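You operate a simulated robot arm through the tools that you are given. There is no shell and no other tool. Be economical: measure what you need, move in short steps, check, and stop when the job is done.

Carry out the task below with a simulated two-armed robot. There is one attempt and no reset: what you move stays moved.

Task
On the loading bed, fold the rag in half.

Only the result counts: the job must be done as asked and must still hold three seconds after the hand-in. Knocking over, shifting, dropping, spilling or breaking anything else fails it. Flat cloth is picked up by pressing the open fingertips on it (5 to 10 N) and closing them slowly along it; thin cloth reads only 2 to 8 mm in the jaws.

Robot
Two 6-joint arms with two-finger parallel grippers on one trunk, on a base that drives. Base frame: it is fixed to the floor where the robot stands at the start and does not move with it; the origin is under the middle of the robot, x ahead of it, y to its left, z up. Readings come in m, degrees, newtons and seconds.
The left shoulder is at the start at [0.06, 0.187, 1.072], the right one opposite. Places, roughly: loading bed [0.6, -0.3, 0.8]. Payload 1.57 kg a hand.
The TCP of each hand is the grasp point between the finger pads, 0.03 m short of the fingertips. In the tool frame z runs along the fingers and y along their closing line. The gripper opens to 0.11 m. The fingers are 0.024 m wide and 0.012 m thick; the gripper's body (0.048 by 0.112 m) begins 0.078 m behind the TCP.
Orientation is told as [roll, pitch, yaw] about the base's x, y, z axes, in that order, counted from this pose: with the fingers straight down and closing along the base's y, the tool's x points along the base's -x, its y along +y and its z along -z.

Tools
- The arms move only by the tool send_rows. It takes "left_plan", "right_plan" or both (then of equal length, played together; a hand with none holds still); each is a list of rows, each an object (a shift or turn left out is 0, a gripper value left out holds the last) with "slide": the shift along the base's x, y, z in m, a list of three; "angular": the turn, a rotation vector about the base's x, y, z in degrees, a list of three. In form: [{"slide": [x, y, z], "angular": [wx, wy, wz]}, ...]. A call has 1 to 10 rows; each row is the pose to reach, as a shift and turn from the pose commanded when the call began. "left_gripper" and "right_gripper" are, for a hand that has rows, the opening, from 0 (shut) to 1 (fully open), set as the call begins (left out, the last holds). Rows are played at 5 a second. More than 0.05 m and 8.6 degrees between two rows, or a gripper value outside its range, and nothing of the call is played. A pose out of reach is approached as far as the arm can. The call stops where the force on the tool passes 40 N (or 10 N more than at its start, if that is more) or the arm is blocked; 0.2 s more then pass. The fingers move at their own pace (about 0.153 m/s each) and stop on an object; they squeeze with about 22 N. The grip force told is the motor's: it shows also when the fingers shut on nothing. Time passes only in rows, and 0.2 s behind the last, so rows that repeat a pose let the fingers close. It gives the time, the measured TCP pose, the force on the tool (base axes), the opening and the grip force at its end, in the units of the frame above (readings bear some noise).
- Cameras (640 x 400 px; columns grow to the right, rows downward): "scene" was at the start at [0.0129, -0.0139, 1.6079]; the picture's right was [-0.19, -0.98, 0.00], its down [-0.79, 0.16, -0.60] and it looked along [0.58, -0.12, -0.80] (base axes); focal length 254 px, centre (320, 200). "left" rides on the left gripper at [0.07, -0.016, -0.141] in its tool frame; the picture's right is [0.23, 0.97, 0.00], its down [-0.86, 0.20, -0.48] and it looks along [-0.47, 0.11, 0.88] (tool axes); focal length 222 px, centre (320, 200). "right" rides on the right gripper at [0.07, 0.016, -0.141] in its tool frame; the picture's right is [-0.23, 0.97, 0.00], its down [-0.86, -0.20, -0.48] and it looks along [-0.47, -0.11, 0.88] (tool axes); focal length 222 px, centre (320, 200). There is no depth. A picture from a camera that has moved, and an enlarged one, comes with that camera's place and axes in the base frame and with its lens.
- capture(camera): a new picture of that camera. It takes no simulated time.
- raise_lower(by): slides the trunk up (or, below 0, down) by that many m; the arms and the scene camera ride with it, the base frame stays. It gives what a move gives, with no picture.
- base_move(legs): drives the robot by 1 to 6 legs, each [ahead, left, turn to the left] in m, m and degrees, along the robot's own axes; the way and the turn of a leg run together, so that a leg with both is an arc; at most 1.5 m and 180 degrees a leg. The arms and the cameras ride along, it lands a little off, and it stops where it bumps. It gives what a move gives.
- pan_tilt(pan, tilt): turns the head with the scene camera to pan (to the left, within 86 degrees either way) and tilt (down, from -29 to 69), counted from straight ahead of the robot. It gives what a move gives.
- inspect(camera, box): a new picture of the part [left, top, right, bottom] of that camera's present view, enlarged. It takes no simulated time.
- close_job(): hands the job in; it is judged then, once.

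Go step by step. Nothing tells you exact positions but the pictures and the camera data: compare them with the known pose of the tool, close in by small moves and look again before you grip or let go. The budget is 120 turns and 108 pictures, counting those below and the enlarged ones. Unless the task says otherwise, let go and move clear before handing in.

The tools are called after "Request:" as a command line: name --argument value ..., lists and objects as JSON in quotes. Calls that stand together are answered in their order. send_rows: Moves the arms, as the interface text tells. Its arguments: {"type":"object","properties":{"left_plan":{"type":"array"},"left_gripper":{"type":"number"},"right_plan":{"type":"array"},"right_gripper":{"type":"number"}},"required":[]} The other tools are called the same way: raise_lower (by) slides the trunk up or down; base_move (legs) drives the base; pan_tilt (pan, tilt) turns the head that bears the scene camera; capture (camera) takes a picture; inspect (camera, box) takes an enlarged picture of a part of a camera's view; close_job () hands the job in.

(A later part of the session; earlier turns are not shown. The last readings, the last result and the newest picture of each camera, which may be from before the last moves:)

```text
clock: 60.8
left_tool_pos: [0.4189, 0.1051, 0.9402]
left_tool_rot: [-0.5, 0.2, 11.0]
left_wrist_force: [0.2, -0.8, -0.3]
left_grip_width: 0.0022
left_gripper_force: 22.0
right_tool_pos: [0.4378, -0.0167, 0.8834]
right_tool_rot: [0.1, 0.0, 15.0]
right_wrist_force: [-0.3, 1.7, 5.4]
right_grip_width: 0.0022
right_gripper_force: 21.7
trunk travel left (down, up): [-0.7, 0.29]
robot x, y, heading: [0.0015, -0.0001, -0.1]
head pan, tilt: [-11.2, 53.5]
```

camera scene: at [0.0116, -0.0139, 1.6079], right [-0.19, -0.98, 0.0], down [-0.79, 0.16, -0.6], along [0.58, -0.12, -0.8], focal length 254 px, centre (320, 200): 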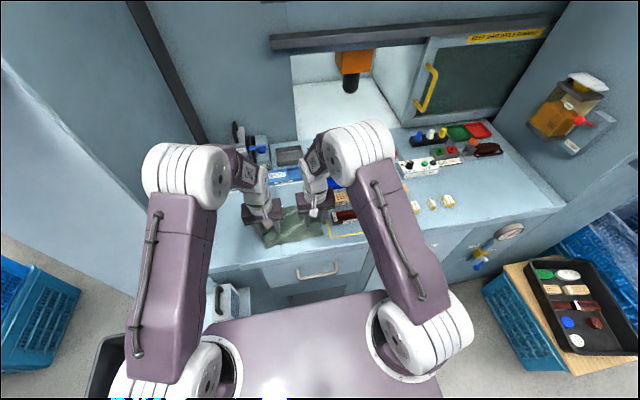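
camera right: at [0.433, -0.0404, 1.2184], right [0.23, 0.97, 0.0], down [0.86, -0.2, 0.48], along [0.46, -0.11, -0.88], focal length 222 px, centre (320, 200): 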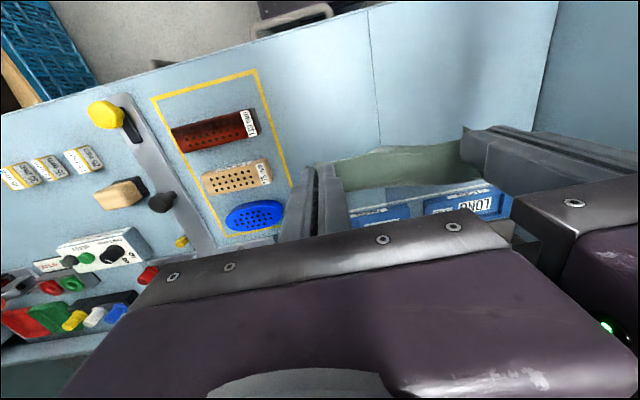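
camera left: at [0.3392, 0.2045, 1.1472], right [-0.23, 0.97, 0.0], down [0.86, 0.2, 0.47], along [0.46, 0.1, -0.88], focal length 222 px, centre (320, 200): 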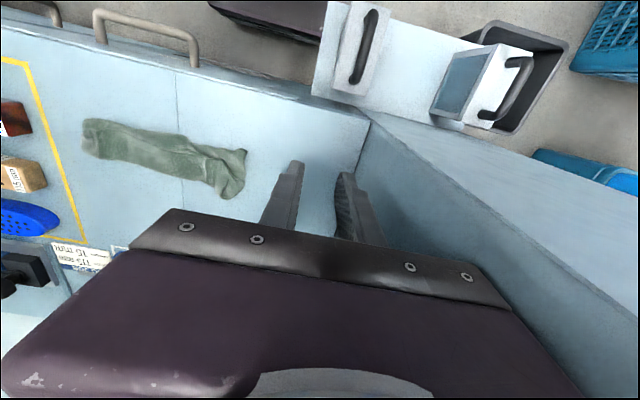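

Gripped at 2.2 mm. I'm lifting the right to match, then raising both to hang the rag and squaring it up.

Request:
send_rows --right_plan '[{"slide": [0, 0, 0.02]}, {"slide": [0, 0, 0.04]}, {"slide": [0, 0, 0.0585]}]'

Request:
send_rows --left_plan '[{"slide": [0.006, -0.002, 0.025], "angular": [0, 0, -2]}, {"slide": [0.014, -0.006, 0.05], "angular": [0, 0, -4]}, {"slide": [0.022, -0.01, 0.075], "angular": [0, 0, -6]}, {"slide": [0.03, -0.014, 0.1], "angular": [0, 0, -8]}, {"slide": [0.038, -0.018, 0.12], "angular": [0, 0, -10]}, {"slide": [0.041, -0.02, 0.14], "angular": [0, 0, -11]}, {"slide": [0.041, -0.02, 0.14], "angular": [0, 0, -11]}]' --right_plan '[{"slide": [0.003, -0.002, 0.025], "angular": [0, 0, -3]}, {"slide": [0.007, -0.006, 0.05], "angular": [0, 0, -6]}, {"slide": [0.012, -0.01, 0.075], "angular": [0, 0, -9]}, {"slide": [0.017, -0.014, 0.1], "angular": [0, 0, -12]}, {"slide": [0.022, -0.018, 0.12], "angular": [0, 0, -14]}, {"slide": [0.024, -0.02, 0.14], "angular": [0, 0, -15]}, {"slide": [0.024, -0.02, 0.14], "angular": [0, 0, -15]}]'

Request:
inspect --camera "scene" --box '[220, 140, 380, 240]'

```text
clock: 61.6
left_tool_pos: [0.4199, 0.1026, 0.9405]
left_tool_rot: [-0.5, 0.3, 11.0]
left_wrist_force: [-0.5, -1.0, -0.5]
left_grip_width: 0.0025
left_gripper_force: 21.8
right_tool_pos: [0.435, -0.0174, 0.9394]
right_tool_rot: [0.1, 0.1, 15.0]
right_wrist_force: [-0.2, -0.9, -0.8]
right_grip_width: 0.002
right_gripper_force: 22.4
trunk travel left (down, up): [-0.7, 0.29]
robot x, y, heading: [-0.001, 0.0008, -0.1]
head pan, tilt: [-11.2, 53.5]
```

```text
clock: 63.2
left_tool_pos: [0.4602, 0.0829, 1.0812]
left_tool_rot: [-0.5, 0.4, -0.1]
left_wrist_force: [-0.4, 0.2, 1.4]
left_grip_width: 0.0021
left_gripper_force: 22.1
right_tool_pos: [0.4609, -0.0379, 1.0816]
right_tool_rot: [0.0, 0.1, 0.0]
right_wrist_force: [0.7, -0.8, 0.0]
right_grip_width: 0.0016
right_gripper_force: 22.9
trunk travel left (down, up): [-0.7, 0.29]
robot x, y, heading: [0.0033, -0.0012, 0.3]
head pan, tilt: [-11.2, 53.5]
```

```text
4.00 times, centred on (300, 190) of scene
camera zoom: at [0.0132, -0.0139, 1.6079], right [-0.2, -0.98, 0.0], down [-0.79, 0.16, -0.59], along [0.58, -0.12, -0.8], focal length 1018 px, centre (400, 240)
```

zoom: 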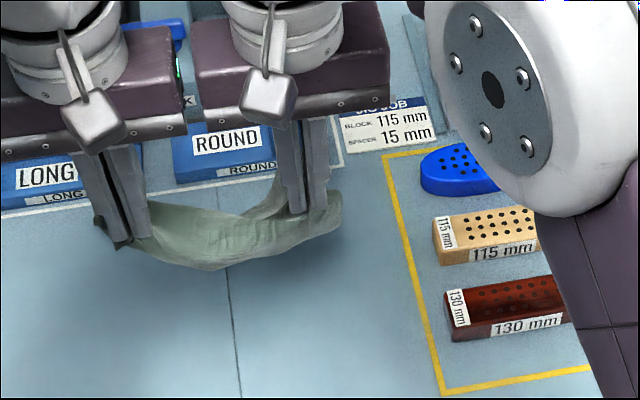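

Let me look closely at how it hangs.

Request:
inspect --camera "scene" --box '[238, 165, 318, 215]'

```text
8.00 times, centred on (278, 190) of scene
camera zoom: at [0.0132, -0.0139, 1.6079], right [-0.2, -0.98, 0.0], down [-0.79, 0.16, -0.59], along [0.58, -0.12, -0.8], focal length 2035 px, centre (656, 280)
```

zoom: 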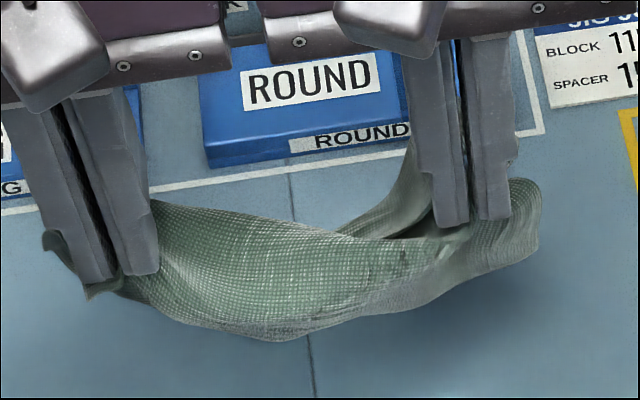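

The right jaw has pinched both edges together (already aligned there), while on the left only A' is held and D hangs below it. I can use that: touch D down under A', swing forward, then come back and down so everything folds with the crease away from me.

Request:
send_rows --left_plan '[{"slide": [0, 0, -0.025]}, {"slide": [0, 0, -0.05]}, {"slide": [0, 0, -0.075]}, {"slide": [0, 0, -0.095]}, {"slide": [0, 0, -0.095]}]' --right_plan '[{"slide": [0, 0, -0.025]}, {"slide": [0, 0, -0.05]}, {"slide": [0, 0, -0.075]}, {"slide": [0, 0, -0.095]}, {"slide": [0, 0, -0.095]}]'

Request:
inspect --camera "left" --box '[120, 60, 440, 260]'

Request:
inspect --camera "scene" --box '[230, 170, 342, 240]'

```text
clock: 64.4
left_tool_pos: [0.46, 0.0827, 0.9858]
left_tool_rot: [-0.5, 0.2, -0.1]
left_wrist_force: [-0.4, -0.3, -0.4]
left_grip_width: 0.0021
left_gripper_force: 21.8
right_tool_pos: [0.4611, -0.0386, 0.9858]
right_tool_rot: [0.2, 0.1, 0.0]
right_wrist_force: [0.2, -0.4, -0.4]
right_grip_width: 0.0015
right_gripper_force: 21.7
trunk travel left (down, up): [-0.7, 0.29]
robot x, y, heading: [-0.0014, 0.0011, -0.2]
head pan, tilt: [-11.2, 53.5]
```

```text
2.00 times, centred on (280, 160) of left
camera zoom: at [0.3907, 0.0674, 1.1292], right [-0.23, 0.97, -0.01], down [0.86, 0.2, 0.47], along [0.46, 0.1, -0.88], focal length 444 px, centre (400, 280)
```

zoom: 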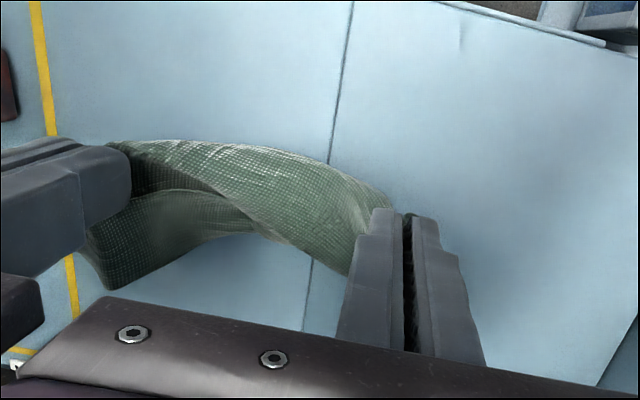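

```text
5.71 times, centred on (286, 205) of scene
camera zoom: at [0.0124, -0.014, 1.6079], right [-0.2, -0.98, 0.0], down [-0.79, 0.16, -0.6], along [0.58, -0.12, -0.8], focal length 1454 px, centre (514, 171)
```

zoom: 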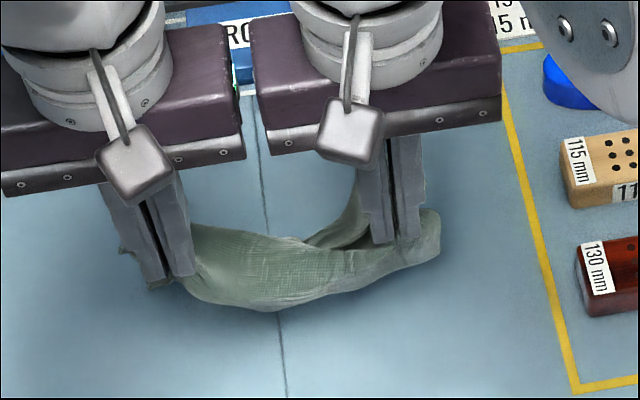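

Both jaws seem to hold the near edges with the crease hanging below, so the rag hangs already folded. I'm moving forward and lowering until the crease touches, then laying it down by coming back.

Request:
send_rows --left_plan '[{"slide": [0.012, 0, -0.005]}, {"slide": [0.024, 0, -0.012]}, {"slide": [0.036, 0, -0.022]}, {"slide": [0.045, 0, -0.032]}, {"slide": [0.045, 0, -0.04]}, {"slide": [0.037, 0, -0.05]}, {"slide": [0.027, 0, -0.062]}, {"slide": [0.014, 0, -0.074]}, {"slide": [0.0, 0, -0.086]}, {"slide": [-0.008, 0, -0.096]}]' --right_plan '[{"slide": [0.012, 0, -0.005]}, {"slide": [0.024, 0, -0.012]}, {"slide": [0.036, 0, -0.022]}, {"slide": [0.045, 0, -0.032]}, {"slide": [0.045, 0, -0.04]}, {"slide": [0.037, 0, -0.05]}, {"slide": [0.027, 0, -0.062]}, {"slide": [0.014, 0, -0.074]}, {"slide": [0.0, 0, -0.086]}, {"slide": [-0.008, 0, -0.096]}]'

Request:
inspect --camera "scene" --box '[230, 180, 342, 250]'

Request:
inspect --camera "left" --box '[120, 60, 440, 260]'

```text
clock: 66.6
left_tool_pos: [0.4544, 0.0832, 0.8909]
left_tool_rot: [-0.5, 0.3, 0.0]
left_wrist_force: [-0.5, 1.2, 0.3]
left_grip_width: 0.0024
left_gripper_force: 21.7
right_tool_pos: [0.4537, -0.0353, 0.8899]
right_tool_rot: [0.1, 0.1, 0.0]
right_wrist_force: [-0.1, -0.2, 0.5]
right_grip_width: 0.002
right_gripper_force: 22.3
trunk travel left (down, up): [-0.7, 0.29]
robot x, y, heading: [0.0016, -0.0009, -0.2]
head pan, tilt: [-11.2, 53.5]
```

```text
5.71 times, centred on (286, 215) of scene
camera zoom: at [0.0132, -0.0141, 1.6079], right [-0.2, -0.98, 0.0], down [-0.79, 0.16, -0.59], along [0.58, -0.12, -0.8], focal length 1454 px, centre (514, 114)
```

zoom: 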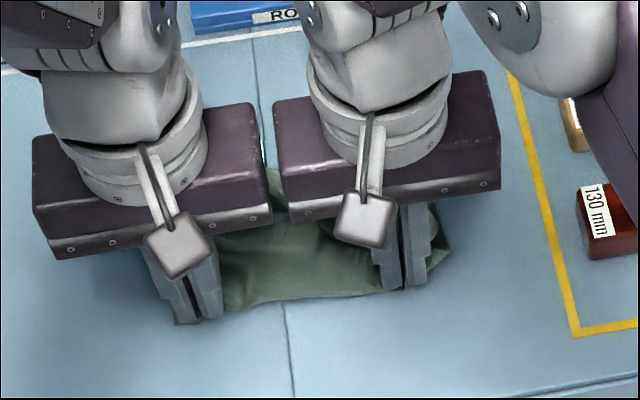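

```text
2.00 times, centred on (280, 160) of left
camera zoom: at [0.3846, 0.0683, 1.0335], right [-0.23, 0.97, -0.01], down [0.86, 0.2, 0.47], along [0.46, 0.1, -0.88], focal length 444 px, centre (400, 280)
```

zoom: 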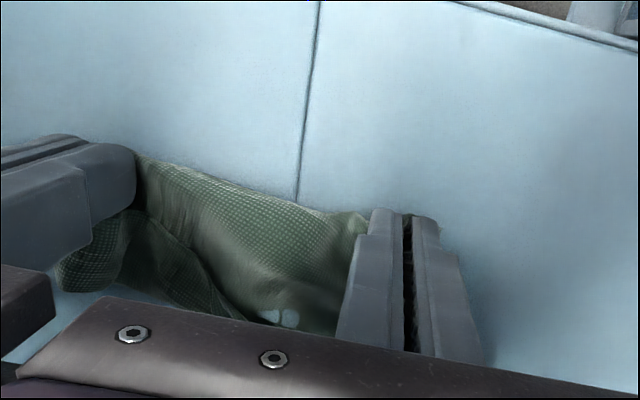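

Laid down. I'm lowering to touch, opening slowly, lifting off and viewing.

Request:
send_rows --left_plan '[{"slide": [0, 0, -0.004]}, {"slide": [0, 0, -0.007]}]' --right_plan '[{"slide": [0, 0, -0.004]}, {"slide": [0, 0, -0.006]}]'

Request:
send_rows --left_plan '[{"slide": [0, 0, 0]}]' --right_plan '[{"slide": [0, 0, 0]}]' --left_gripper 0.1 --right_gripper 0.1

Request:
send_rows --left_plan '[{"slide": [0, 0, 0]}]' --right_plan '[{"slide": [0, 0, 0]}]' --left_gripper 0.25 --right_gripper 0.25

Request:
send_rows --left_plan '[{"slide": [0, 0, 0.02]}, {"slide": [0, 0, 0.05]}, {"slide": [-0.01, 0.02, 0.08]}, {"slide": [-0.03, 0.05, 0.1]}, {"slide": [-0.04, 0.08, 0.11]}, {"slide": [-0.04, 0.1, 0.11]}]' --right_plan '[{"slide": [0, 0, 0.02]}, {"slide": [0, 0, 0.05]}, {"slide": [-0.01, -0.02, 0.08]}, {"slide": [-0.03, -0.05, 0.1]}, {"slide": [-0.04, -0.09, 0.11]}, {"slide": [-0.04, -0.13, 0.11]}]'

Request:
inspect --camera "scene" --box '[240, 180, 336, 240]'

```text
clock: 67.2
left_tool_pos: [0.4545, 0.0838, 0.8828]
left_tool_rot: [-0.4, 0.3, -0.1]
left_wrist_force: [-0.5, -1.1, 1.7]
left_grip_width: 0.0021
left_gripper_force: 22.1
right_tool_pos: [0.4535, -0.035, 0.8838]
right_tool_rot: [0.1, 0.1, 0.0]
right_wrist_force: [-0.4, 0.4, 0.2]
right_grip_width: 0.0019
right_gripper_force: 21.9
trunk travel left (down, up): [-0.7, 0.29]
robot x, y, heading: [-0.0006, 0.0027, -0.1]
head pan, tilt: [-11.2, 53.5]
```

```text
clock: 67.6
left_tool_pos: [0.453, 0.0831, 0.8833]
left_tool_rot: [-0.5, 0.3, 0.0]
left_wrist_force: [0.2, 0.2, 2.1]
left_grip_width: 0.0108
left_gripper_force: 0.1
right_tool_pos: [0.4531, -0.0361, 0.8835]
right_tool_rot: [0.2, 0.1, 0.1]
right_wrist_force: [0.1, -0.1, -0.1]
right_grip_width: 0.0108
right_gripper_force: 0.1
trunk travel left (down, up): [-0.7, 0.29]
robot x, y, heading: [-0.0, 0.0015, -0.2]
head pan, tilt: [-11.2, 53.5]
```

```text
clock: 68.0
left_tool_pos: [0.4525, 0.083, 0.883]
left_tool_rot: [-0.5, 0.3, 0.0]
left_wrist_force: [-0.3, 0.2, 1.4]
left_grip_width: 0.0273
left_gripper_force: 0.0
right_tool_pos: [0.4545, -0.0353, 0.8829]
right_tool_rot: [0.1, 0.0, 0.0]
right_wrist_force: [0.0, -0.7, -0.1]
right_grip_width: 0.0273
right_gripper_force: 0.2
trunk travel left (down, up): [-0.7, 0.29]
robot x, y, heading: [0.0001, -0.0016, -0.3]
head pan, tilt: [-11.2, 53.5]
```

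```text
clock: 69.4
left_tool_pos: [0.416, 0.184, 0.9937]
left_tool_rot: [-0.4, 0.4, -0.1]
left_wrist_force: [0.4, -0.3, 0.4]
left_grip_width: 0.0274
left_gripper_force: 0.1
right_tool_pos: [0.4123, -0.1672, 0.9928]
right_tool_rot: [0.1, 0.1, 0.1]
right_wrist_force: [-0.1, -0.8, -0.1]
right_grip_width: 0.0275
right_gripper_force: 0.0
trunk travel left (down, up): [-0.7, 0.29]
robot x, y, heading: [0.0025, -0.001, -0.1]
head pan, tilt: [-11.2, 53.5]
```

```text
6.67 times, centred on (288, 210) of scene
camera zoom: at [0.014, -0.0149, 1.6079], right [-0.2, -0.98, 0.0], down [-0.79, 0.16, -0.59], along [0.58, -0.12, -0.8], focal length 1696 px, centre (533, 133)
```

zoom: 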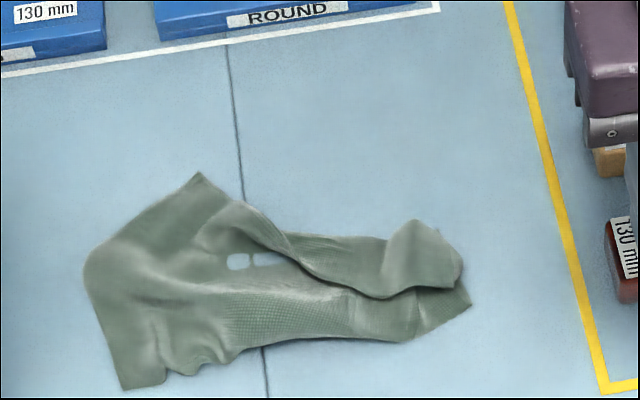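

Now the right end is folded properly (C within about 1 cm of B'), and the left end lies open in a single layer: D at (.571,.057), A' at (.448,.104). I only need to fold corner D over onto A'. First I'll pin the right end and smooth A' outward.

Request:
send_rows --left_plan '[{"slide": [0.008, -0.018, -0.015]}, {"slide": [0.016, -0.037, -0.035]}, {"slide": [0.025, -0.056, -0.055]}, {"slide": [0.034, -0.075, -0.075]}, {"slide": [0.04, -0.092, -0.095]}, {"slide": [0.04, -0.092, -0.107]}, {"slide": [0.04, -0.092, -0.111]}]' --right_plan '[{"slide": [0.013, 0.024, -0.015]}, {"slide": [0.026, 0.048, -0.035]}, {"slide": [0.04, 0.072, -0.055]}, {"slide": [0.053, 0.096, -0.075]}, {"slide": [0.066, 0.119, -0.094]}, {"slide": [0.066, 0.119, -0.104]}, {"slide": [0.066, 0.119, -0.108]}]' --left_gripper 0 --right_gripper 0

```text
clock: 71.0
left_tool_pos: [0.4535, 0.092, 0.8821]
left_tool_rot: [-0.5, 0.2, 0.1]
left_wrist_force: [-0.6, 0.1, 2.5]
left_grip_width: 0.0001
left_gripper_force: 21.7
right_tool_pos: [0.4798, -0.0487, 0.8868]
right_tool_rot: [0.1, 0.1, 0.0]
right_wrist_force: [-0.2, -0.1, 0.3]
right_grip_width: 0.0001
right_gripper_force: 20.9
trunk travel left (down, up): [-0.7, 0.29]
robot x, y, heading: [0.0031, 0.0003, -0.3]
head pan, tilt: [-11.2, 53.5]
```

Request:
send_rows --left_plan '[{"slide": [0, 0, -0.001]}, {"slide": [0, 0, -0.001]}, {"slide": [0, 0, -0.001]}]' --right_plan '[{"slide": [0, 0, -0.002]}, {"slide": [0, 0, -0.004]}, {"slide": [0, 0, -0.0045]}]'

Request:
send_rows --left_plan '[{"slide": [0, 0.004, 0]}, {"slide": [-0.001, 0.008, 0]}, {"slide": [-0.002, 0.012, 0]}, {"slide": [-0.003, 0.016, 0]}, {"slide": [-0.003, 0.019, 0]}]'

Request:
inspect --camera "scene" --box '[240, 180, 336, 240]'

```text
clock: 71.8
left_tool_pos: [0.4505, 0.0919, 0.8818]
left_tool_rot: [-0.6, 0.1, 0.0]
left_wrist_force: [0.1, -0.1, 0.8]
left_grip_width: 0.0
left_gripper_force: 21.5
right_tool_pos: [0.4789, -0.0477, 0.8829]
right_tool_rot: [0.2, -0.1, 0.0]
right_wrist_force: [0.7, -1.8, 22.4]
right_grip_width: 0.0001
right_gripper_force: 21.7
trunk travel left (down, up): [-0.7, 0.29]
robot x, y, heading: [0.0016, 0.0021, -0.2]
head pan, tilt: [-11.2, 53.5]
```

```text
clock: 73.0
left_tool_pos: [0.4492, 0.1098, 0.8817]
left_tool_rot: [-0.5, 0.1, 0.0]
left_wrist_force: [0.1, -1.4, 3.4]
left_grip_width: 0.0
left_gripper_force: 21.3
right_tool_pos: [0.4782, -0.0479, 0.8831]
right_tool_rot: [0.3, -0.1, 0.0]
right_wrist_force: [8.1, -2.3, 33.2]
right_grip_width: 0.0
right_gripper_force: 20.8
trunk travel left (down, up): [-0.7, 0.29]
robot x, y, heading: [-0.0016, -0.0004, -0.4]
head pan, tilt: [-11.2, 53.5]
```

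```text
6.67 times, centred on (288, 210) of scene
camera zoom: at [0.0092, -0.0142, 1.6081], right [-0.2, -0.98, 0.0], down [-0.79, 0.16, -0.6], along [0.59, -0.12, -0.8], focal length 1696 px, centre (533, 133)
```

zoom: 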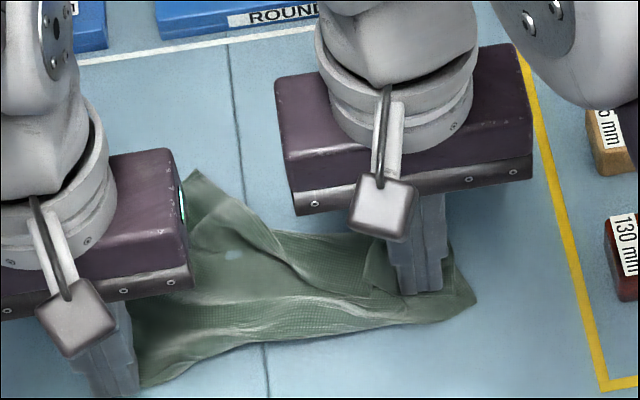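

Smoothed. I'm easing the right's pressure and taking the left hand to corner D.

Request:
send_rows --left_plan '[{"slide": [0, 0, 0.02]}, {"slide": [0, 0, 0.04]}, {"slide": [0.025, -0.014, 0.045], "angular": [0, 0, 2]}, {"slide": [0.05, -0.028, 0.045], "angular": [0, 0, 5]}, {"slide": [0.075, -0.042, 0.04], "angular": [0, 0, 7]}, {"slide": [0.102, -0.056, 0.025], "angular": [0, 0, 9]}, {"slide": [0.102, -0.056, 0.014], "angular": [0, 0, 9]}, {"slide": [0.102, -0.056, 0.014], "angular": [0, 0, 9]}]' --right_plan '[{"slide": [0, 0, 0.001]}, {"slide": [0, 0, 0.002]}, {"slide": [0, 0, 0.002]}, {"slide": [0, 0, 0.002]}, {"slide": [0, 0, 0.002]}, {"slide": [0, 0, 0.002]}, {"slide": [0, 0, 0.002]}, {"slide": [0, 0, 0.002]}]' --left_gripper 0.24

Request:
inspect --camera "left" --box '[200, 100, 424, 240]'

```text
clock: 74.8
left_tool_pos: [0.551, 0.0538, 0.8963]
left_tool_rot: [-0.5, 0.3, 9.0]
left_wrist_force: [0.0, 0.1, 0.6]
left_grip_width: 0.0266
left_gripper_force: 0.1
right_tool_pos: [0.4781, -0.0474, 0.8822]
right_tool_rot: [0.1, 0.1, 0.0]
right_wrist_force: [-2.5, -0.3, 11.7]
right_grip_width: 0.0
right_gripper_force: 20.8
trunk travel left (down, up): [-0.7, 0.29]
robot x, y, heading: [-0.0019, 0.0023, 0.2]
head pan, tilt: [-11.2, 53.5]
```

```text
2.86 times, centred on (312, 170) of left
camera zoom: at [0.4854, 0.0284, 1.0388], right [-0.38, 0.93, -0.01], down [0.81, 0.34, 0.47], along [0.44, 0.17, -0.88], focal length 635 px, centre (343, 286)
```

zoom: 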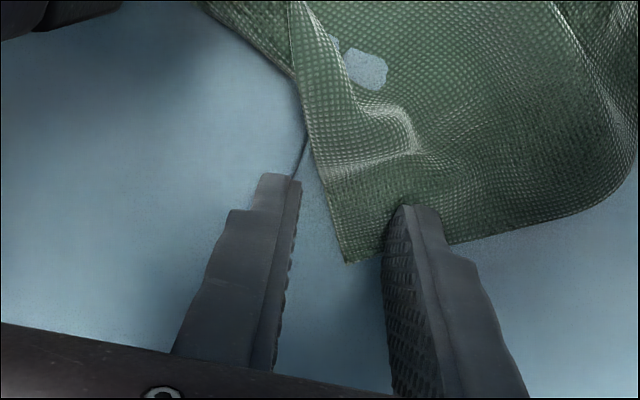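

D's tip is at (.569,.061). I'm re-aligning the left hand onto the corner (yaw about -9°) and pressing.

Request:
send_rows --left_plan '[{"slide": [0, 0.004, 0.003], "angular": [0, 0, -6]}, {"slide": [-0.001, 0.008, 0.003], "angular": [0, 0, -12]}, {"slide": [-0.001, 0.01, 0.0], "angular": [0, 0, -18]}, {"slide": [-0.001, 0.01, -0.007], "angular": [0, 0, -18]}, {"slide": [-0.001, 0.01, -0.0125], "angular": [0, 0, -18]}, {"slide": [-0.001, 0.01, -0.014], "angular": [0, 0, -18]}, {"slide": [-0.001, 0.01, -0.014], "angular": [0, 0, -18]}]'

```text
clock: 76.4
left_tool_pos: [0.5521, 0.065, 0.8818]
left_tool_rot: [-0.6, 0.1, -9.0]
left_wrist_force: [-0.7, 1.0, 1.6]
left_grip_width: 0.0265
left_gripper_force: 0.0
right_tool_pos: [0.4789, -0.0471, 0.8842]
right_tool_rot: [0.2, 0.0, 0.0]
right_wrist_force: [-1.6, -0.6, 7.6]
right_grip_width: 0.0
right_gripper_force: 21.5
trunk travel left (down, up): [-0.7, 0.29]
robot x, y, heading: [-0.0003, -0.0024, -0.1]
head pan, tilt: [-11.2, 53.5]
```

Request:
send_rows --left_plan '[{"slide": [0, 0, -0.001]}, {"slide": [0, 0, -0.0015]}, {"slide": [0, 0, -0.0015]}]'

Request:
send_rows --left_plan '[{"slide": [0, 0, 0]}]' --left_gripper 0.18

Request:
send_rows --left_plan '[{"slide": [0, 0, 0]}]' --left_gripper 0.12

Request:
send_rows --left_plan '[{"slide": [0, 0, 0]}]' --left_gripper 0.06

Request:
send_rows --left_plan '[{"slide": [0, 0, 0]}, {"slide": [0, 0, 0]}]' --left_gripper 0

```text
clock: 77.2
left_tool_pos: [0.549, 0.0647, 0.8806]
left_tool_rot: [-0.5, 0.1, -9.0]
left_wrist_force: [0.9, 1.5, 13.6]
left_grip_width: 0.0229
left_gripper_force: 2.8
right_tool_pos: [0.4771, -0.0464, 0.8844]
right_tool_rot: [0.1, 0.0, 0.0]
right_wrist_force: [1.2, -0.8, 3.2]
right_grip_width: 0.0
right_gripper_force: 21.2
trunk travel left (down, up): [-0.7, 0.29]
robot x, y, heading: [0.0011, 0.0042, -0.1]
head pan, tilt: [-11.2, 53.5]
```

```text
clock: 77.6
left_tool_pos: [0.5499, 0.0639, 0.8811]
left_tool_rot: [-0.5, 0.0, -9.0]
left_wrist_force: [0.7, -2.8, 17.0]
left_grip_width: 0.0177
left_gripper_force: 0.0
right_tool_pos: [0.4781, -0.0475, 0.8846]
right_tool_rot: [0.1, 0.0, 0.0]
right_wrist_force: [0.4, 0.5, 3.0]
right_grip_width: 0.0
right_gripper_force: 20.9
trunk travel left (down, up): [-0.7, 0.29]
robot x, y, heading: [0.0025, -0.0012, 0.0]
head pan, tilt: [-11.2, 53.5]
```

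```text
clock: 78.0
left_tool_pos: [0.5498, 0.0635, 0.8805]
left_tool_rot: [-0.5, 0.1, -9.0]
left_wrist_force: [1.3, -1.3, 18.0]
left_grip_width: 0.0114
left_gripper_force: 0.1
right_tool_pos: [0.4766, -0.0483, 0.8836]
right_tool_rot: [0.1, 0.0, 0.0]
right_wrist_force: [0.9, -0.7, 3.3]
right_grip_width: 0.0
right_gripper_force: 21.1
trunk travel left (down, up): [-0.7, 0.29]
robot x, y, heading: [-0.0008, -0.0031, -0.2]
head pan, tilt: [-11.2, 53.5]
```

```text
clock: 78.4
left_tool_pos: [0.5493, 0.0633, 0.8816]
left_tool_rot: [-0.5, 0.1, -9.0]
left_wrist_force: [1.8, -0.7, 19.7]
left_grip_width: 0.0062
left_gripper_force: 0.0
right_tool_pos: [0.4785, -0.0469, 0.8834]
right_tool_rot: [0.1, 0.0, 0.0]
right_wrist_force: [1.0, -0.8, 2.5]
right_grip_width: 0.0
right_gripper_force: 21.3
trunk travel left (down, up): [-0.7, 0.29]
robot x, y, heading: [0.0006, -0.0005, 0.1]
head pan, tilt: [-11.2, 53.5]
```

```text
clock: 79.0
left_tool_pos: [0.5504, 0.0651, 0.8814]
left_tool_rot: [-0.5, 0.1, -9.0]
left_wrist_force: [1.9, 2.0, 22.0]
left_grip_width: 0.0017
left_gripper_force: 21.9
right_tool_pos: [0.4778, -0.0476, 0.8851]
right_tool_rot: [0.1, 0.0, 0.0]
right_wrist_force: [0.8, -0.2, 2.8]
right_grip_width: 0.0
right_gripper_force: 21.0
trunk travel left (down, up): [-0.7, 0.29]
robot x, y, heading: [0.0002, 0.0025, 0.2]
head pan, tilt: [-11.2, 53.5]
```

D is gripped. I'm now folding it over to A' in an arc, tilting the fingers so the corner turns over properly.

Request:
send_rows --left_plan '[{"slide": [0, 0, 0.015]}, {"slide": [-0.0097, 0.0043, 0.03], "angular": [-2, -4.6, 0]}, {"slide": [-0.0241, 0.0105, 0.0414], "angular": [-4.8, -11, 0]}, {"slide": [-0.0417, 0.0182, 0.0483], "angular": [-8, -18.3, 0]}, {"slide": [-0.059, 0.0258, 0.0487], "angular": [-11.2, -25.7, 0]}, {"slide": [-0.0762, 0.0333, 0.0427], "angular": [-14.4, -33, 0]}, {"slide": [-0.0917, 0.04, 0.0314], "angular": [-16, -36.7, 0]}, {"slide": [-0.103, 0.0449, 0.0214], "angular": [-16, -36.7, 0]}, {"slide": [-0.103, 0.0449, 0.0214], "angular": [-16, -36.7, 0]}]'

Request:
inspect --camera "scene" --box '[240, 180, 336, 240]'

Request:
inspect --camera "left" --box '[160, 60, 448, 240]'

```text
clock: 81.0
left_tool_pos: [0.449, 0.1091, 0.9031]
left_tool_rot: [-12.3, -38.3, -5.0]
left_wrist_force: [-0.4, -0.6, -0.2]
left_grip_width: 0.0018
left_gripper_force: 22.4
left hand out of reach, approached as far as the arm can: row 5, 6, 7
right_tool_pos: [0.4781, -0.0471, 0.8842]
right_tool_rot: [0.1, 0.0, 0.0]
right_wrist_force: [0.6, -0.1, 9.6]
right_grip_width: 0.0002
right_gripper_force: 20.8
trunk travel left (down, up): [-0.7, 0.29]
robot x, y, heading: [0.0005, 0.0011, -0.1]
head pan, tilt: [-11.2, 53.5]
```

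```text
6.67 times, centred on (288, 210) of scene
camera zoom: at [0.0117, -0.0141, 1.6079], right [-0.2, -0.98, 0.0], down [-0.79, 0.16, -0.6], along [0.58, -0.12, -0.8], focal length 1696 px, centre (533, 133)
```

zoom: 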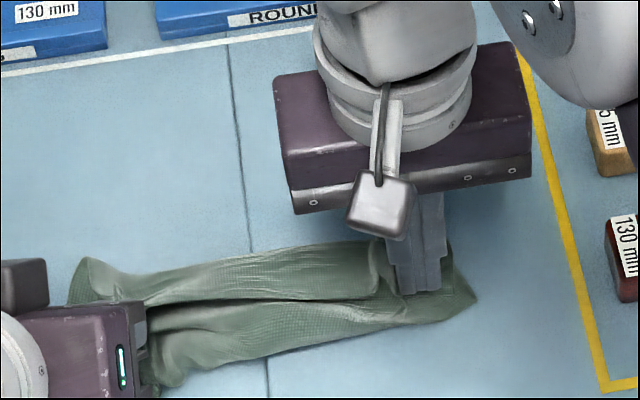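

```text
2.22 times, centred on (304, 150) of left
camera zoom: at [0.3083, 0.1352, 0.9719], right [0.03, 0.95, -0.3], down [0.43, 0.26, 0.86], along [0.9, -0.16, -0.4], focal length 494 px, centre (356, 311)
```

zoom: 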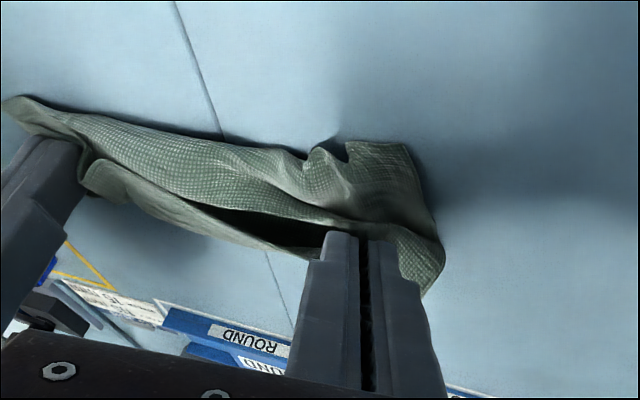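

The fold has come over nicely. A' is at about (.433,.110) and the jaw tip about 2 cm short of its target. I'm moving back and down to finish.

Request:
send_rows --left_plan '[{"slide": [-0.008, -0.003, -0.004]}, {"slide": [-0.015, -0.006, -0.009]}, {"slide": [-0.022, -0.009, -0.015]}, {"slide": [-0.022, -0.009, -0.021]}, {"slide": [-0.022, -0.009, -0.025]}, {"slide": [-0.022, -0.009, -0.025]}]'

Request:
inspect --camera "left" --box '[160, 60, 448, 240]'

```text
clock: 82.3
left_tool_pos: [0.4304, 0.0992, 0.8813]
left_tool_rot: [-13.0, -39.4, -4.8]
left_wrist_force: [-2.9, -0.4, 24.5]
left_grip_width: 0.0015
left_gripper_force: 22.1
right_tool_pos: [0.4765, -0.0479, 0.8835]
right_tool_rot: [0.1, 0.0, 0.0]
right_wrist_force: [-0.8, 0.5, 4.3]
right_grip_width: 0.0
right_gripper_force: 21.2
trunk travel left (down, up): [-0.7, 0.29]
robot x, y, heading: [-0.0024, -0.0035, -0.1]
head pan, tilt: [-11.2, 53.5]
stopped in row 6 (left hand): the force on the tool passed its limit (the readings are from after the stop); the commanded pose is now the measured one
```

```text
2.22 times, centred on (304, 150) of left
camera zoom: at [0.2884, 0.1276, 0.9481], right [0.04, 0.95, -0.31], down [0.42, 0.27, 0.87], along [0.91, -0.17, -0.38], focal length 494 px, centre (356, 311)
```

zoom: 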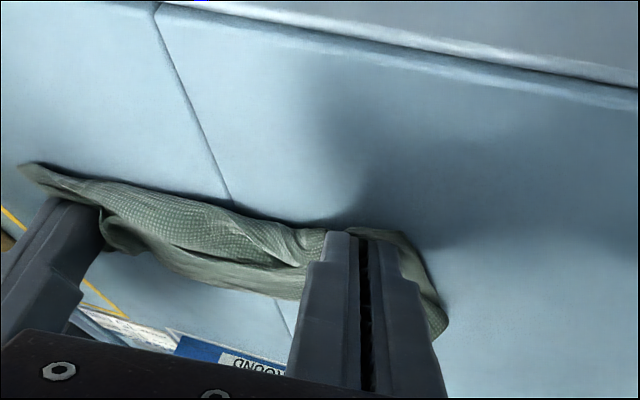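

Down on the target. I'm easing off, opening slowly, and withdrawing the left along its finger axis; then the right lifts.

Request:
send_rows --left_plan '[{"slide": [0, 0, 0.0025]}]' --left_gripper 0.06

Request:
send_rows --left_plan '[{"slide": [0, 0, 0]}]' --left_gripper 0.15

Request:
send_rows --left_plan '[{"slide": [0, 0, 0]}]' --left_gripper 0.24

Request:
send_rows --left_plan '[{"slide": [0, 0, 0.015]}, {"slide": [-0.005, 0.002, 0.035]}, {"slide": [-0.01, 0.01, 0.065], "angular": [2, 5, 0]}, {"slide": [-0.01, 0.025, 0.09], "angular": [5, 12, 0]}, {"slide": [-0.01, 0.04, 0.11], "angular": [8, 19, 0]}, {"slide": [-0.01, 0.055, 0.12], "angular": [11, 26, 0]}, {"slide": [-0.01, 0.07, 0.12], "angular": [13, 33, 0]}, {"slide": [-0.01, 0.08, 0.12], "angular": [13, 39, 0]}]' --right_plan '[{"slide": [0, 0, 0.01]}, {"slide": [0, 0, 0.03]}, {"slide": [0, 0, 0.06]}, {"slide": [-0.01, -0.03, 0.09]}, {"slide": [-0.03, -0.06, 0.11]}, {"slide": [-0.05, -0.09, 0.11]}, {"slide": [-0.06, -0.12, 0.11]}, {"slide": [-0.06, -0.13, 0.11]}]'

Request:
inspect --camera "scene" --box '[244, 194, 324, 244]'

```text
clock: 82.7
left_tool_pos: [0.43, 0.1003, 0.8833]
left_tool_rot: [-12.9, -39.1, -4.9]
left_wrist_force: [2.5, -1.6, 11.8]
left_grip_width: 0.0038
left_gripper_force: 0.2
right_tool_pos: [0.4769, -0.0467, 0.8838]
right_tool_rot: [0.0, 0.1, 0.0]
right_wrist_force: [-0.9, 0.2, 7.6]
right_grip_width: 0.0
right_gripper_force: 20.8
trunk travel left (down, up): [-0.7, 0.29]
robot x, y, heading: [-0.0006, -0.0003, 0.1]
head pan, tilt: [-11.2, 53.5]
```

```text
clock: 83.1
left_tool_pos: [0.4286, 0.0994, 0.8835]
left_tool_rot: [-12.9, -39.0, -4.9]
left_wrist_force: [-1.7, -2.5, 16.4]
left_grip_width: 0.0109
left_gripper_force: 0.0
right_tool_pos: [0.4779, -0.0474, 0.885]
right_tool_rot: [0.1, 0.0, 0.0]
right_wrist_force: [-0.3, 0.2, 6.6]
right_grip_width: 0.0002
right_gripper_force: 21.3
trunk travel left (down, up): [-0.7, 0.29]
robot x, y, heading: [-0.0011, -0.0012, -0.2]
head pan, tilt: [-11.2, 53.5]
```

```text
clock: 83.5
left_tool_pos: [0.4299, 0.0996, 0.8834]
left_tool_rot: [-12.8, -39.1, -4.8]
left_wrist_force: [-0.2, -4.0, 21.2]
left_grip_width: 0.0197
left_gripper_force: 0.0
right_tool_pos: [0.477, -0.0475, 0.883]
right_tool_rot: [0.2, 0.0, -0.1]
right_wrist_force: [0.2, 0.6, 6.1]
right_grip_width: 0.0001
right_gripper_force: 21.4
trunk travel left (down, up): [-0.7, 0.29]
robot x, y, heading: [-0.0011, -0.0011, 0.1]
head pan, tilt: [-11.2, 53.5]
```

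```text
clock: 85.3
left_tool_pos: [0.4216, 0.1825, 1.0015]
left_tool_rot: [-3.9, 1.6, -7.8]
left_wrist_force: [-0.3, -0.1, 0.5]
left_grip_width: 0.0263
left_gripper_force: 0.0
left hand out of reach, approached as far as the arm can: row 5, 6
right_tool_pos: [0.4178, -0.1771, 0.9921]
right_tool_rot: [0.0, 0.2, 0.1]
right_wrist_force: [0.6, -0.4, -0.1]
right_grip_width: 0.0
right_gripper_force: 21.0
trunk travel left (down, up): [-0.7, 0.29]
robot x, y, heading: [0.0025, -0.0042, -0.3]
head pan, tilt: [-11.2, 53.5]
```

```text
8.00 times, centred on (284, 219) of scene
camera zoom: at [0.0142, -0.0133, 1.6079], right [-0.2, -0.98, 0.0], down [-0.79, 0.16, -0.59], along [0.58, -0.12, -0.8], focal length 2035 px, centre (608, 48)
```

zoom: 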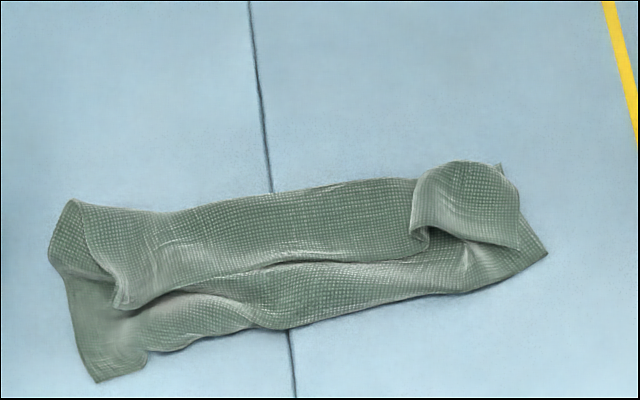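

D lies about 3.5 cm short of A' after release. I'm zooming in to see whether its tip is tucked under.

Request:
inspect --camera "scene" --box '[248, 216, 272, 242]'

```text
15.38 times, centred on (260, 229) of scene
camera zoom: at [0.0142, -0.0133, 1.6079], right [-0.2, -0.98, 0.0], down [-0.79, 0.16, -0.59], along [0.58, -0.12, -0.8], focal length 3914 px, centre (1243, -246)
```

zoom: 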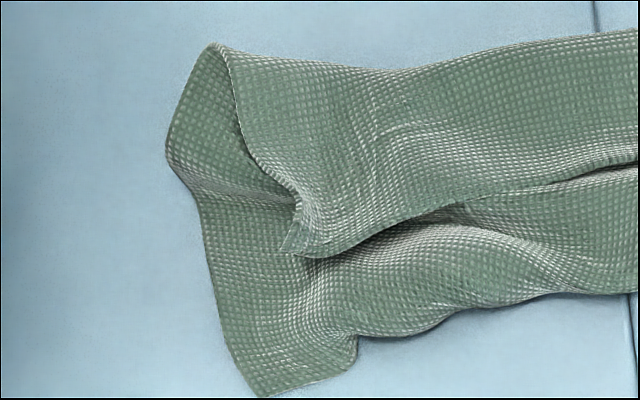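

D's tip is visible and slightly raised on top of the lower layer. I'll re-pinch only the top layer there with a light press, with the right hand pinning the other end.

Request:
send_rows --left_plan '[{"slide": [0.007, -0.015, -0.015], "angular": [1, 0, 2]}, {"slide": [0.014, -0.03, -0.03], "angular": [2, -1, 4]}, {"slide": [0.022, -0.047, -0.048], "angular": [3, -1, 6]}, {"slide": [0.03, -0.064, -0.066], "angular": [3.9, -1.6, 7.8]}, {"slide": [0.038, -0.082, -0.084], "angular": [3.9, -1.6, 7.8]}, {"slide": [0.047, -0.1, -0.102], "angular": [3.9, -1.6, 7.8]}, {"slide": [0.047, -0.1, -0.108], "angular": [3.9, -1.6, 7.8]}]' --right_plan '[{"slide": [0.01, 0.022, -0.015]}, {"slide": [0.02, 0.044, -0.03]}, {"slide": [0.03, 0.066, -0.048]}, {"slide": [0.04, 0.088, -0.066]}, {"slide": [0.048, 0.11, -0.084]}, {"slide": [0.056, 0.132, -0.098]}, {"slide": [0.056, 0.132, -0.107]}]' --left_gripper 0.25 --right_gripper 0

Request:
inspect --camera "left" --box '[220, 110, 412, 230]'

```text
clock: 86.9
left_tool_pos: [0.4657, 0.0803, 0.8935]
left_tool_rot: [-0.1, 0.0, 0.0]
left_wrist_force: [-0.1, -0.6, -0.2]
left_grip_width: 0.0277
left_gripper_force: 0.0
right_tool_pos: [0.4741, -0.044, 0.8859]
right_tool_rot: [0.1, 0.1, 0.0]
right_wrist_force: [0.2, 0.9, 1.0]
right_grip_width: 0.0001
right_gripper_force: 21.6
trunk travel left (down, up): [-0.7, 0.29]
robot x, y, heading: [0.0028, -0.0009, 0.0]
head pan, tilt: [-11.2, 53.5]
```

```text
3.33 times, centred on (316, 170) of left
camera zoom: at [0.3963, 0.0638, 1.0359], right [-0.23, 0.97, 0.0], down [0.86, 0.2, 0.48], along [0.47, 0.11, -0.88], focal length 740 px, centre (333, 300)
```

zoom: 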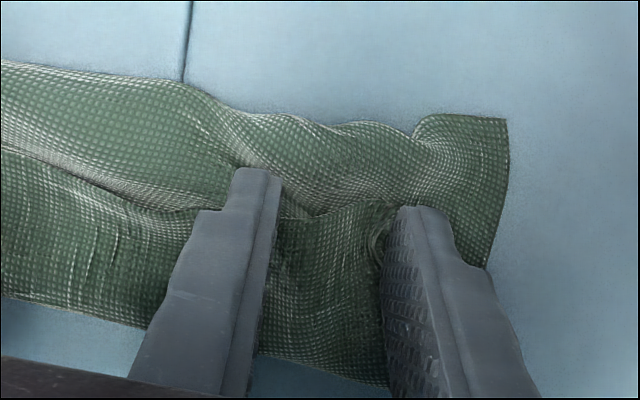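

D's tip is at about (.459,.095). I'm shifting slightly inward onto the top layer and pressing lightly.

Request:
send_rows --left_plan '[{"slide": [0.003, -0.003, 0]}, {"slide": [0.005, -0.005, -0.004]}, {"slide": [0.005, -0.005, -0.008]}, {"slide": [0.005, -0.005, -0.0095]}, {"slide": [0.005, -0.005, -0.0095]}]' --right_plan '[{"slide": [0, -0.008, 0.002]}, {"slide": [0, -0.01, 0.0]}, {"slide": [0, -0.01, -0.002]}, {"slide": [0, -0.01, -0.003]}, {"slide": [0, -0.01, -0.003]}]'

```text
clock: 88.1
left_tool_pos: [0.4715, 0.0766, 0.885]
left_tool_rot: [-0.1, 0.0, 0.1]
left_wrist_force: [0.1, 0.3, -0.4]
left_grip_width: 0.0277
left_gripper_force: 0.6
right_tool_pos: [0.4737, -0.0559, 0.8841]
right_tool_rot: [0.1, 0.0, 0.0]
right_wrist_force: [1.4, -0.1, 10.1]
right_grip_width: 0.0
right_gripper_force: 21.0
trunk travel left (down, up): [-0.7, 0.29]
robot x, y, heading: [-0.0011, -0.0008, -0.2]
head pan, tilt: [-11.2, 53.5]
```

I'm barely touching, so I'll go one millimetre lower and close slowly.

Request:
send_rows --left_plan '[{"slide": [0, 0, -0.0012]}, {"slide": [0, 0, -0.0012]}]'

Request:
send_rows --left_plan '[{"slide": [0, 0, 0]}]' --left_gripper 0.18

Request:
send_rows --left_plan '[{"slide": [0, 0, 0]}]' --left_gripper 0.12

Request:
send_rows --left_plan '[{"slide": [0, 0, 0]}]' --left_gripper 0.06

Request:
send_rows --left_plan '[{"slide": [0, 0, 0]}, {"slide": [0, 0, 0]}]' --left_gripper 0

Request:
send_rows --left_plan '[{"slide": [0, 0, 0.008]}, {"slide": [-0.002, 0.002, 0.016]}, {"slide": [-0.004, 0.004, 0.025]}]'

Request:
inspect --camera "left" --box '[220, 90, 412, 210]'

```text
clock: 88.7
left_tool_pos: [0.4719, 0.0765, 0.8837]
left_tool_rot: [0.0, 0.0, 0.0]
left_wrist_force: [-0.1, -0.4, 0.7]
left_grip_width: 0.0272
left_gripper_force: 0.2
right_tool_pos: [0.4743, -0.0546, 0.8836]
right_tool_rot: [0.0, 0.1, -0.1]
right_wrist_force: [3.1, -0.3, 12.6]
right_grip_width: 0.0
right_gripper_force: 20.5
trunk travel left (down, up): [-0.7, 0.29]
robot x, y, heading: [-0.0042, -0.0021, -0.1]
head pan, tilt: [-11.2, 53.5]
```

```text
clock: 89.1
left_tool_pos: [0.4716, 0.076, 0.8826]
left_tool_rot: [0.0, 0.1, -0.1]
left_wrist_force: [-0.8, -0.7, 0.5]
left_grip_width: 0.0197
left_gripper_force: 0.1
right_tool_pos: [0.473, -0.0553, 0.8838]
right_tool_rot: [0.1, 0.0, 0.0]
right_wrist_force: [2.9, -0.5, 14.2]
right_grip_width: 0.0
right_gripper_force: 20.9
trunk travel left (down, up): [-0.7, 0.29]
robot x, y, heading: [0.0004, 0.005, -0.2]
head pan, tilt: [-11.2, 53.5]
```

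```text
clock: 89.5
left_tool_pos: [0.4714, 0.0759, 0.8832]
left_tool_rot: [0.0, -0.1, 0.0]
left_wrist_force: [-0.3, -0.6, -0.2]
left_grip_width: 0.0132
left_gripper_force: 0.1
right_tool_pos: [0.4744, -0.0538, 0.8832]
right_tool_rot: [0.1, 0.1, -0.1]
right_wrist_force: [2.8, 0.6, 15.5]
right_grip_width: 0.0
right_gripper_force: 21.5
trunk travel left (down, up): [-0.7, 0.29]
robot x, y, heading: [-0.0026, -0.0004, -0.2]
head pan, tilt: [-11.2, 53.5]
```

```text
clock: 89.9
left_tool_pos: [0.4713, 0.0759, 0.8843]
left_tool_rot: [0.1, 0.0, 0.1]
left_wrist_force: [0.2, -0.2, 0.6]
left_grip_width: 0.0067
left_gripper_force: 0.2
right_tool_pos: [0.473, -0.0546, 0.8843]
right_tool_rot: [0.0, 0.1, 0.0]
right_wrist_force: [3.8, 0.2, 16.0]
right_grip_width: 0.0
right_gripper_force: 21.1
trunk travel left (down, up): [-0.7, 0.29]
robot x, y, heading: [-0.0009, -0.0012, -0.0]
head pan, tilt: [-11.2, 53.5]
```

```text
clock: 90.5
left_tool_pos: [0.4709, 0.0759, 0.8836]
left_tool_rot: [0.1, 0.1, 0.0]
left_wrist_force: [-0.7, -1.0, 0.3]
left_grip_width: 0.0019
left_gripper_force: 22.1
right_tool_pos: [0.4741, -0.0548, 0.884]
right_tool_rot: [0.1, 0.0, 0.0]
right_wrist_force: [2.5, 0.8, 16.9]
right_grip_width: 0.0
right_gripper_force: 20.7
trunk travel left (down, up): [-0.7, 0.29]
robot x, y, heading: [-0.0029, -0.0013, -0.1]
head pan, tilt: [-11.2, 53.5]
```

```text
clock: 91.3
left_tool_pos: [0.4659, 0.0806, 0.908]
left_tool_rot: [0.1, -0.1, 0.0]
left_wrist_force: [-0.1, -1.3, -1.1]
left_grip_width: 0.0021
left_gripper_force: 22.1
right_tool_pos: [0.4725, -0.055, 0.8834]
right_tool_rot: [0.1, 0.2, 0.0]
right_wrist_force: [2.8, 1.9, 17.5]
right_grip_width: 0.0
right_gripper_force: 21.5
trunk travel left (down, up): [-0.7, 0.29]
robot x, y, heading: [-0.0035, 0.004, -0.2]
head pan, tilt: [-11.2, 53.5]
```

```text
3.33 times, centred on (316, 150) of left
camera zoom: at [0.3964, 0.0633, 1.05], right [-0.23, 0.97, 0.0], down [0.86, 0.2, 0.48], along [0.47, 0.11, -0.88], focal length 740 px, centre (333, 367)
```

zoom: 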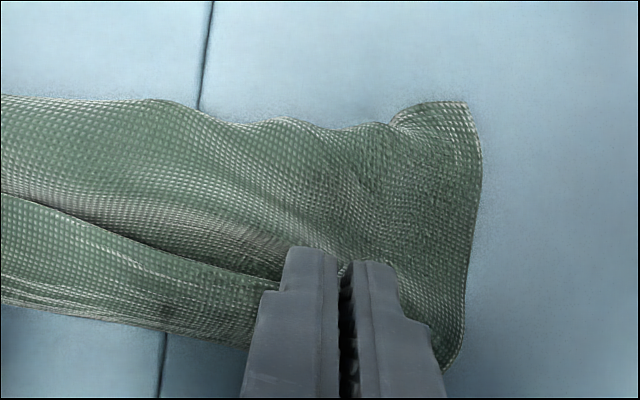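

The top layer alone is lifted while the lower layer stays flat. I'm moving D over to A' (with a little overshoot), lowering, and releasing gently.

Request:
send_rows --left_plan '[{"slide": [-0.009, 0.002, 0.0]}, {"slide": [-0.018, 0.005, -0.002]}, {"slide": [-0.027, 0.007, -0.006]}, {"slide": [-0.035, 0.009, -0.012]}, {"slide": [-0.035, 0.009, -0.018]}, {"slide": [-0.035, 0.009, -0.0235]}, {"slide": [-0.035, 0.009, -0.0235]}]'

Request:
inspect --camera "left" --box '[220, 90, 412, 210]'

```text
clock: 92.9
left_tool_pos: [0.4323, 0.0884, 0.8856]
left_tool_rot: [-0.1, 0.0, 0.0]
left_wrist_force: [4.0, -10.9, 1.3]
left_grip_width: 0.0018
left_gripper_force: 22.1
right_tool_pos: [0.473, -0.0551, 0.884]
right_tool_rot: [0.1, 0.1, 0.0]
right_wrist_force: [-2.9, 7.9, 15.8]
right_grip_width: 0.0002
right_gripper_force: 21.7
trunk travel left (down, up): [-0.7, 0.29]
robot x, y, heading: [0.0005, -0.0024, -0.1]
head pan, tilt: [-11.2, 53.5]
```

```text
3.33 times, centred on (316, 150) of left
camera zoom: at [0.3624, 0.0726, 1.0275], right [-0.23, 0.97, 0.0], down [0.86, 0.2, 0.48], along [0.47, 0.11, -0.88], focal length 740 px, centre (333, 367)
```

zoom: 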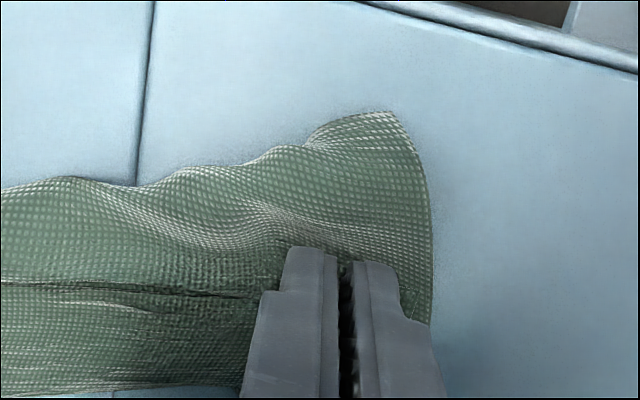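

Pulling low dragged the lower layer along: A' is now at about (.388,.092). Instead I'll lift D straight up over the proper crease line so the lower layer peels, then roll it down onto A'.

Request:
send_rows --left_plan '[{"slide": [0.004, 0.0, 0.02]}, {"slide": [0.012, 0.001, 0.04]}, {"slide": [0.016, 0.002, 0.05]}, {"slide": [0.016, 0.002, 0.05]}, {"slide": [0.003, 0.002, 0.047]}, {"slide": [-0.01, 0.002, 0.039]}, {"slide": [-0.022, 0.002, 0.025]}, {"slide": [-0.029, 0.002, 0.012]}, {"slide": [-0.031, 0.002, 0.002]}, {"slide": [-0.031, 0.002, 0.0]}]'

Request:
inspect --camera "left" --box '[220, 60, 444, 210]'

```text
clock: 95.1
left_tool_pos: [0.4008, 0.0902, 0.8853]
left_tool_rot: [0.0, 0.0, 0.1]
left_wrist_force: [6.6, -12.4, 1.5]
left_grip_width: 0.002
left_gripper_force: 21.9
right_tool_pos: [0.4735, -0.0556, 0.8827]
right_tool_rot: [0.0, 0.1, 0.1]
right_wrist_force: [-5.3, 9.5, 14.8]
right_grip_width: 0.0
right_gripper_force: 20.9
trunk travel left (down, up): [-0.7, 0.29]
robot x, y, heading: [-0.0017, 0.0033, -0.2]
head pan, tilt: [-11.2, 53.5]
```

```text
2.67 times, centred on (332, 135) of left
camera zoom: at [0.3311, 0.0744, 1.0278], right [-0.23, 0.97, 0.0], down [0.85, 0.2, 0.48], along [0.47, 0.11, -0.88], focal length 592 px, centre (288, 373)
```

zoom: 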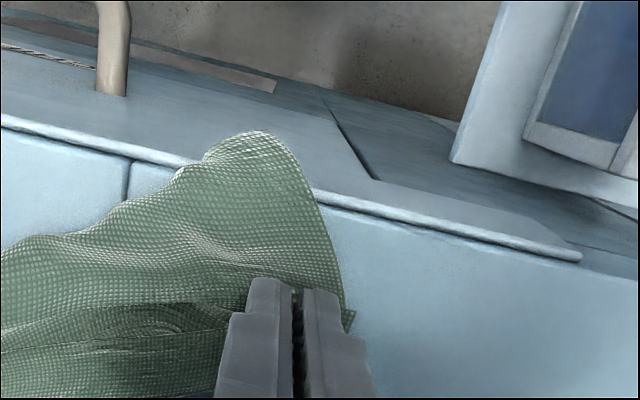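

The lower layer follows the jaw exactly (A' is now over the bench edge), so both layers must be caught. I'm bringing it forward again at low height so the near flap trails flat, then setting it down and releasing.

Request:
send_rows --left_plan '[{"slide": [0.0, 0, 0.012]}, {"slide": [0.012, -0.002, 0.018]}, {"slide": [0.026, -0.004, 0.018]}, {"slide": [0.04, -0.006, 0.018]}, {"slide": [0.052, -0.008, 0.018]}, {"slide": [0.062, -0.009, 0.012]}, {"slide": [0.062, -0.009, 0.003]}, {"slide": [0.062, -0.009, 0.0]}]'

Request:
capture --camera "left"

```text
clock: 96.9
left_tool_pos: [0.4651, 0.0822, 0.8848]
left_tool_rot: [-0.1, -0.1, 0.0]
left_wrist_force: [-0.6, 0.0, 0.1]
left_grip_width: 0.002
left_gripper_force: 22.3
right_tool_pos: [0.4732, -0.0549, 0.8829]
right_tool_rot: [0.1, 0.2, 0.0]
right_wrist_force: [-1.1, -1.9, 12.8]
right_grip_width: 0.0
right_gripper_force: 21.5
trunk travel left (down, up): [-0.7, 0.29]
robot x, y, heading: [-0.0016, -0.0003, 0.0]
head pan, tilt: [-11.2, 53.5]
```

```text
2 pictures are left
camera left: at [0.394, 0.0653, 1.0278], right [-0.23, 0.97, 0.0], down [0.86, 0.2, 0.48], along [0.47, 0.11, -0.88], focal length 222 px, centre (320, 200)
```

left: 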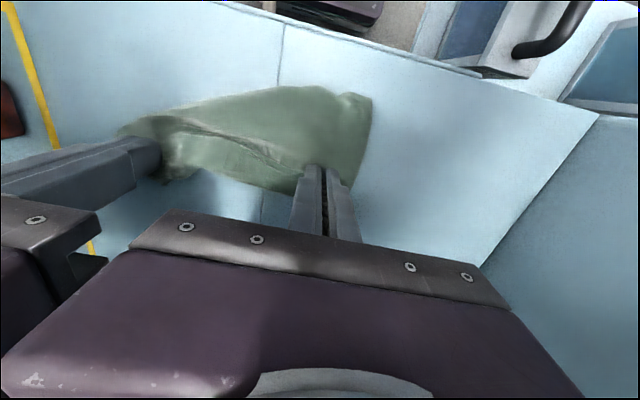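

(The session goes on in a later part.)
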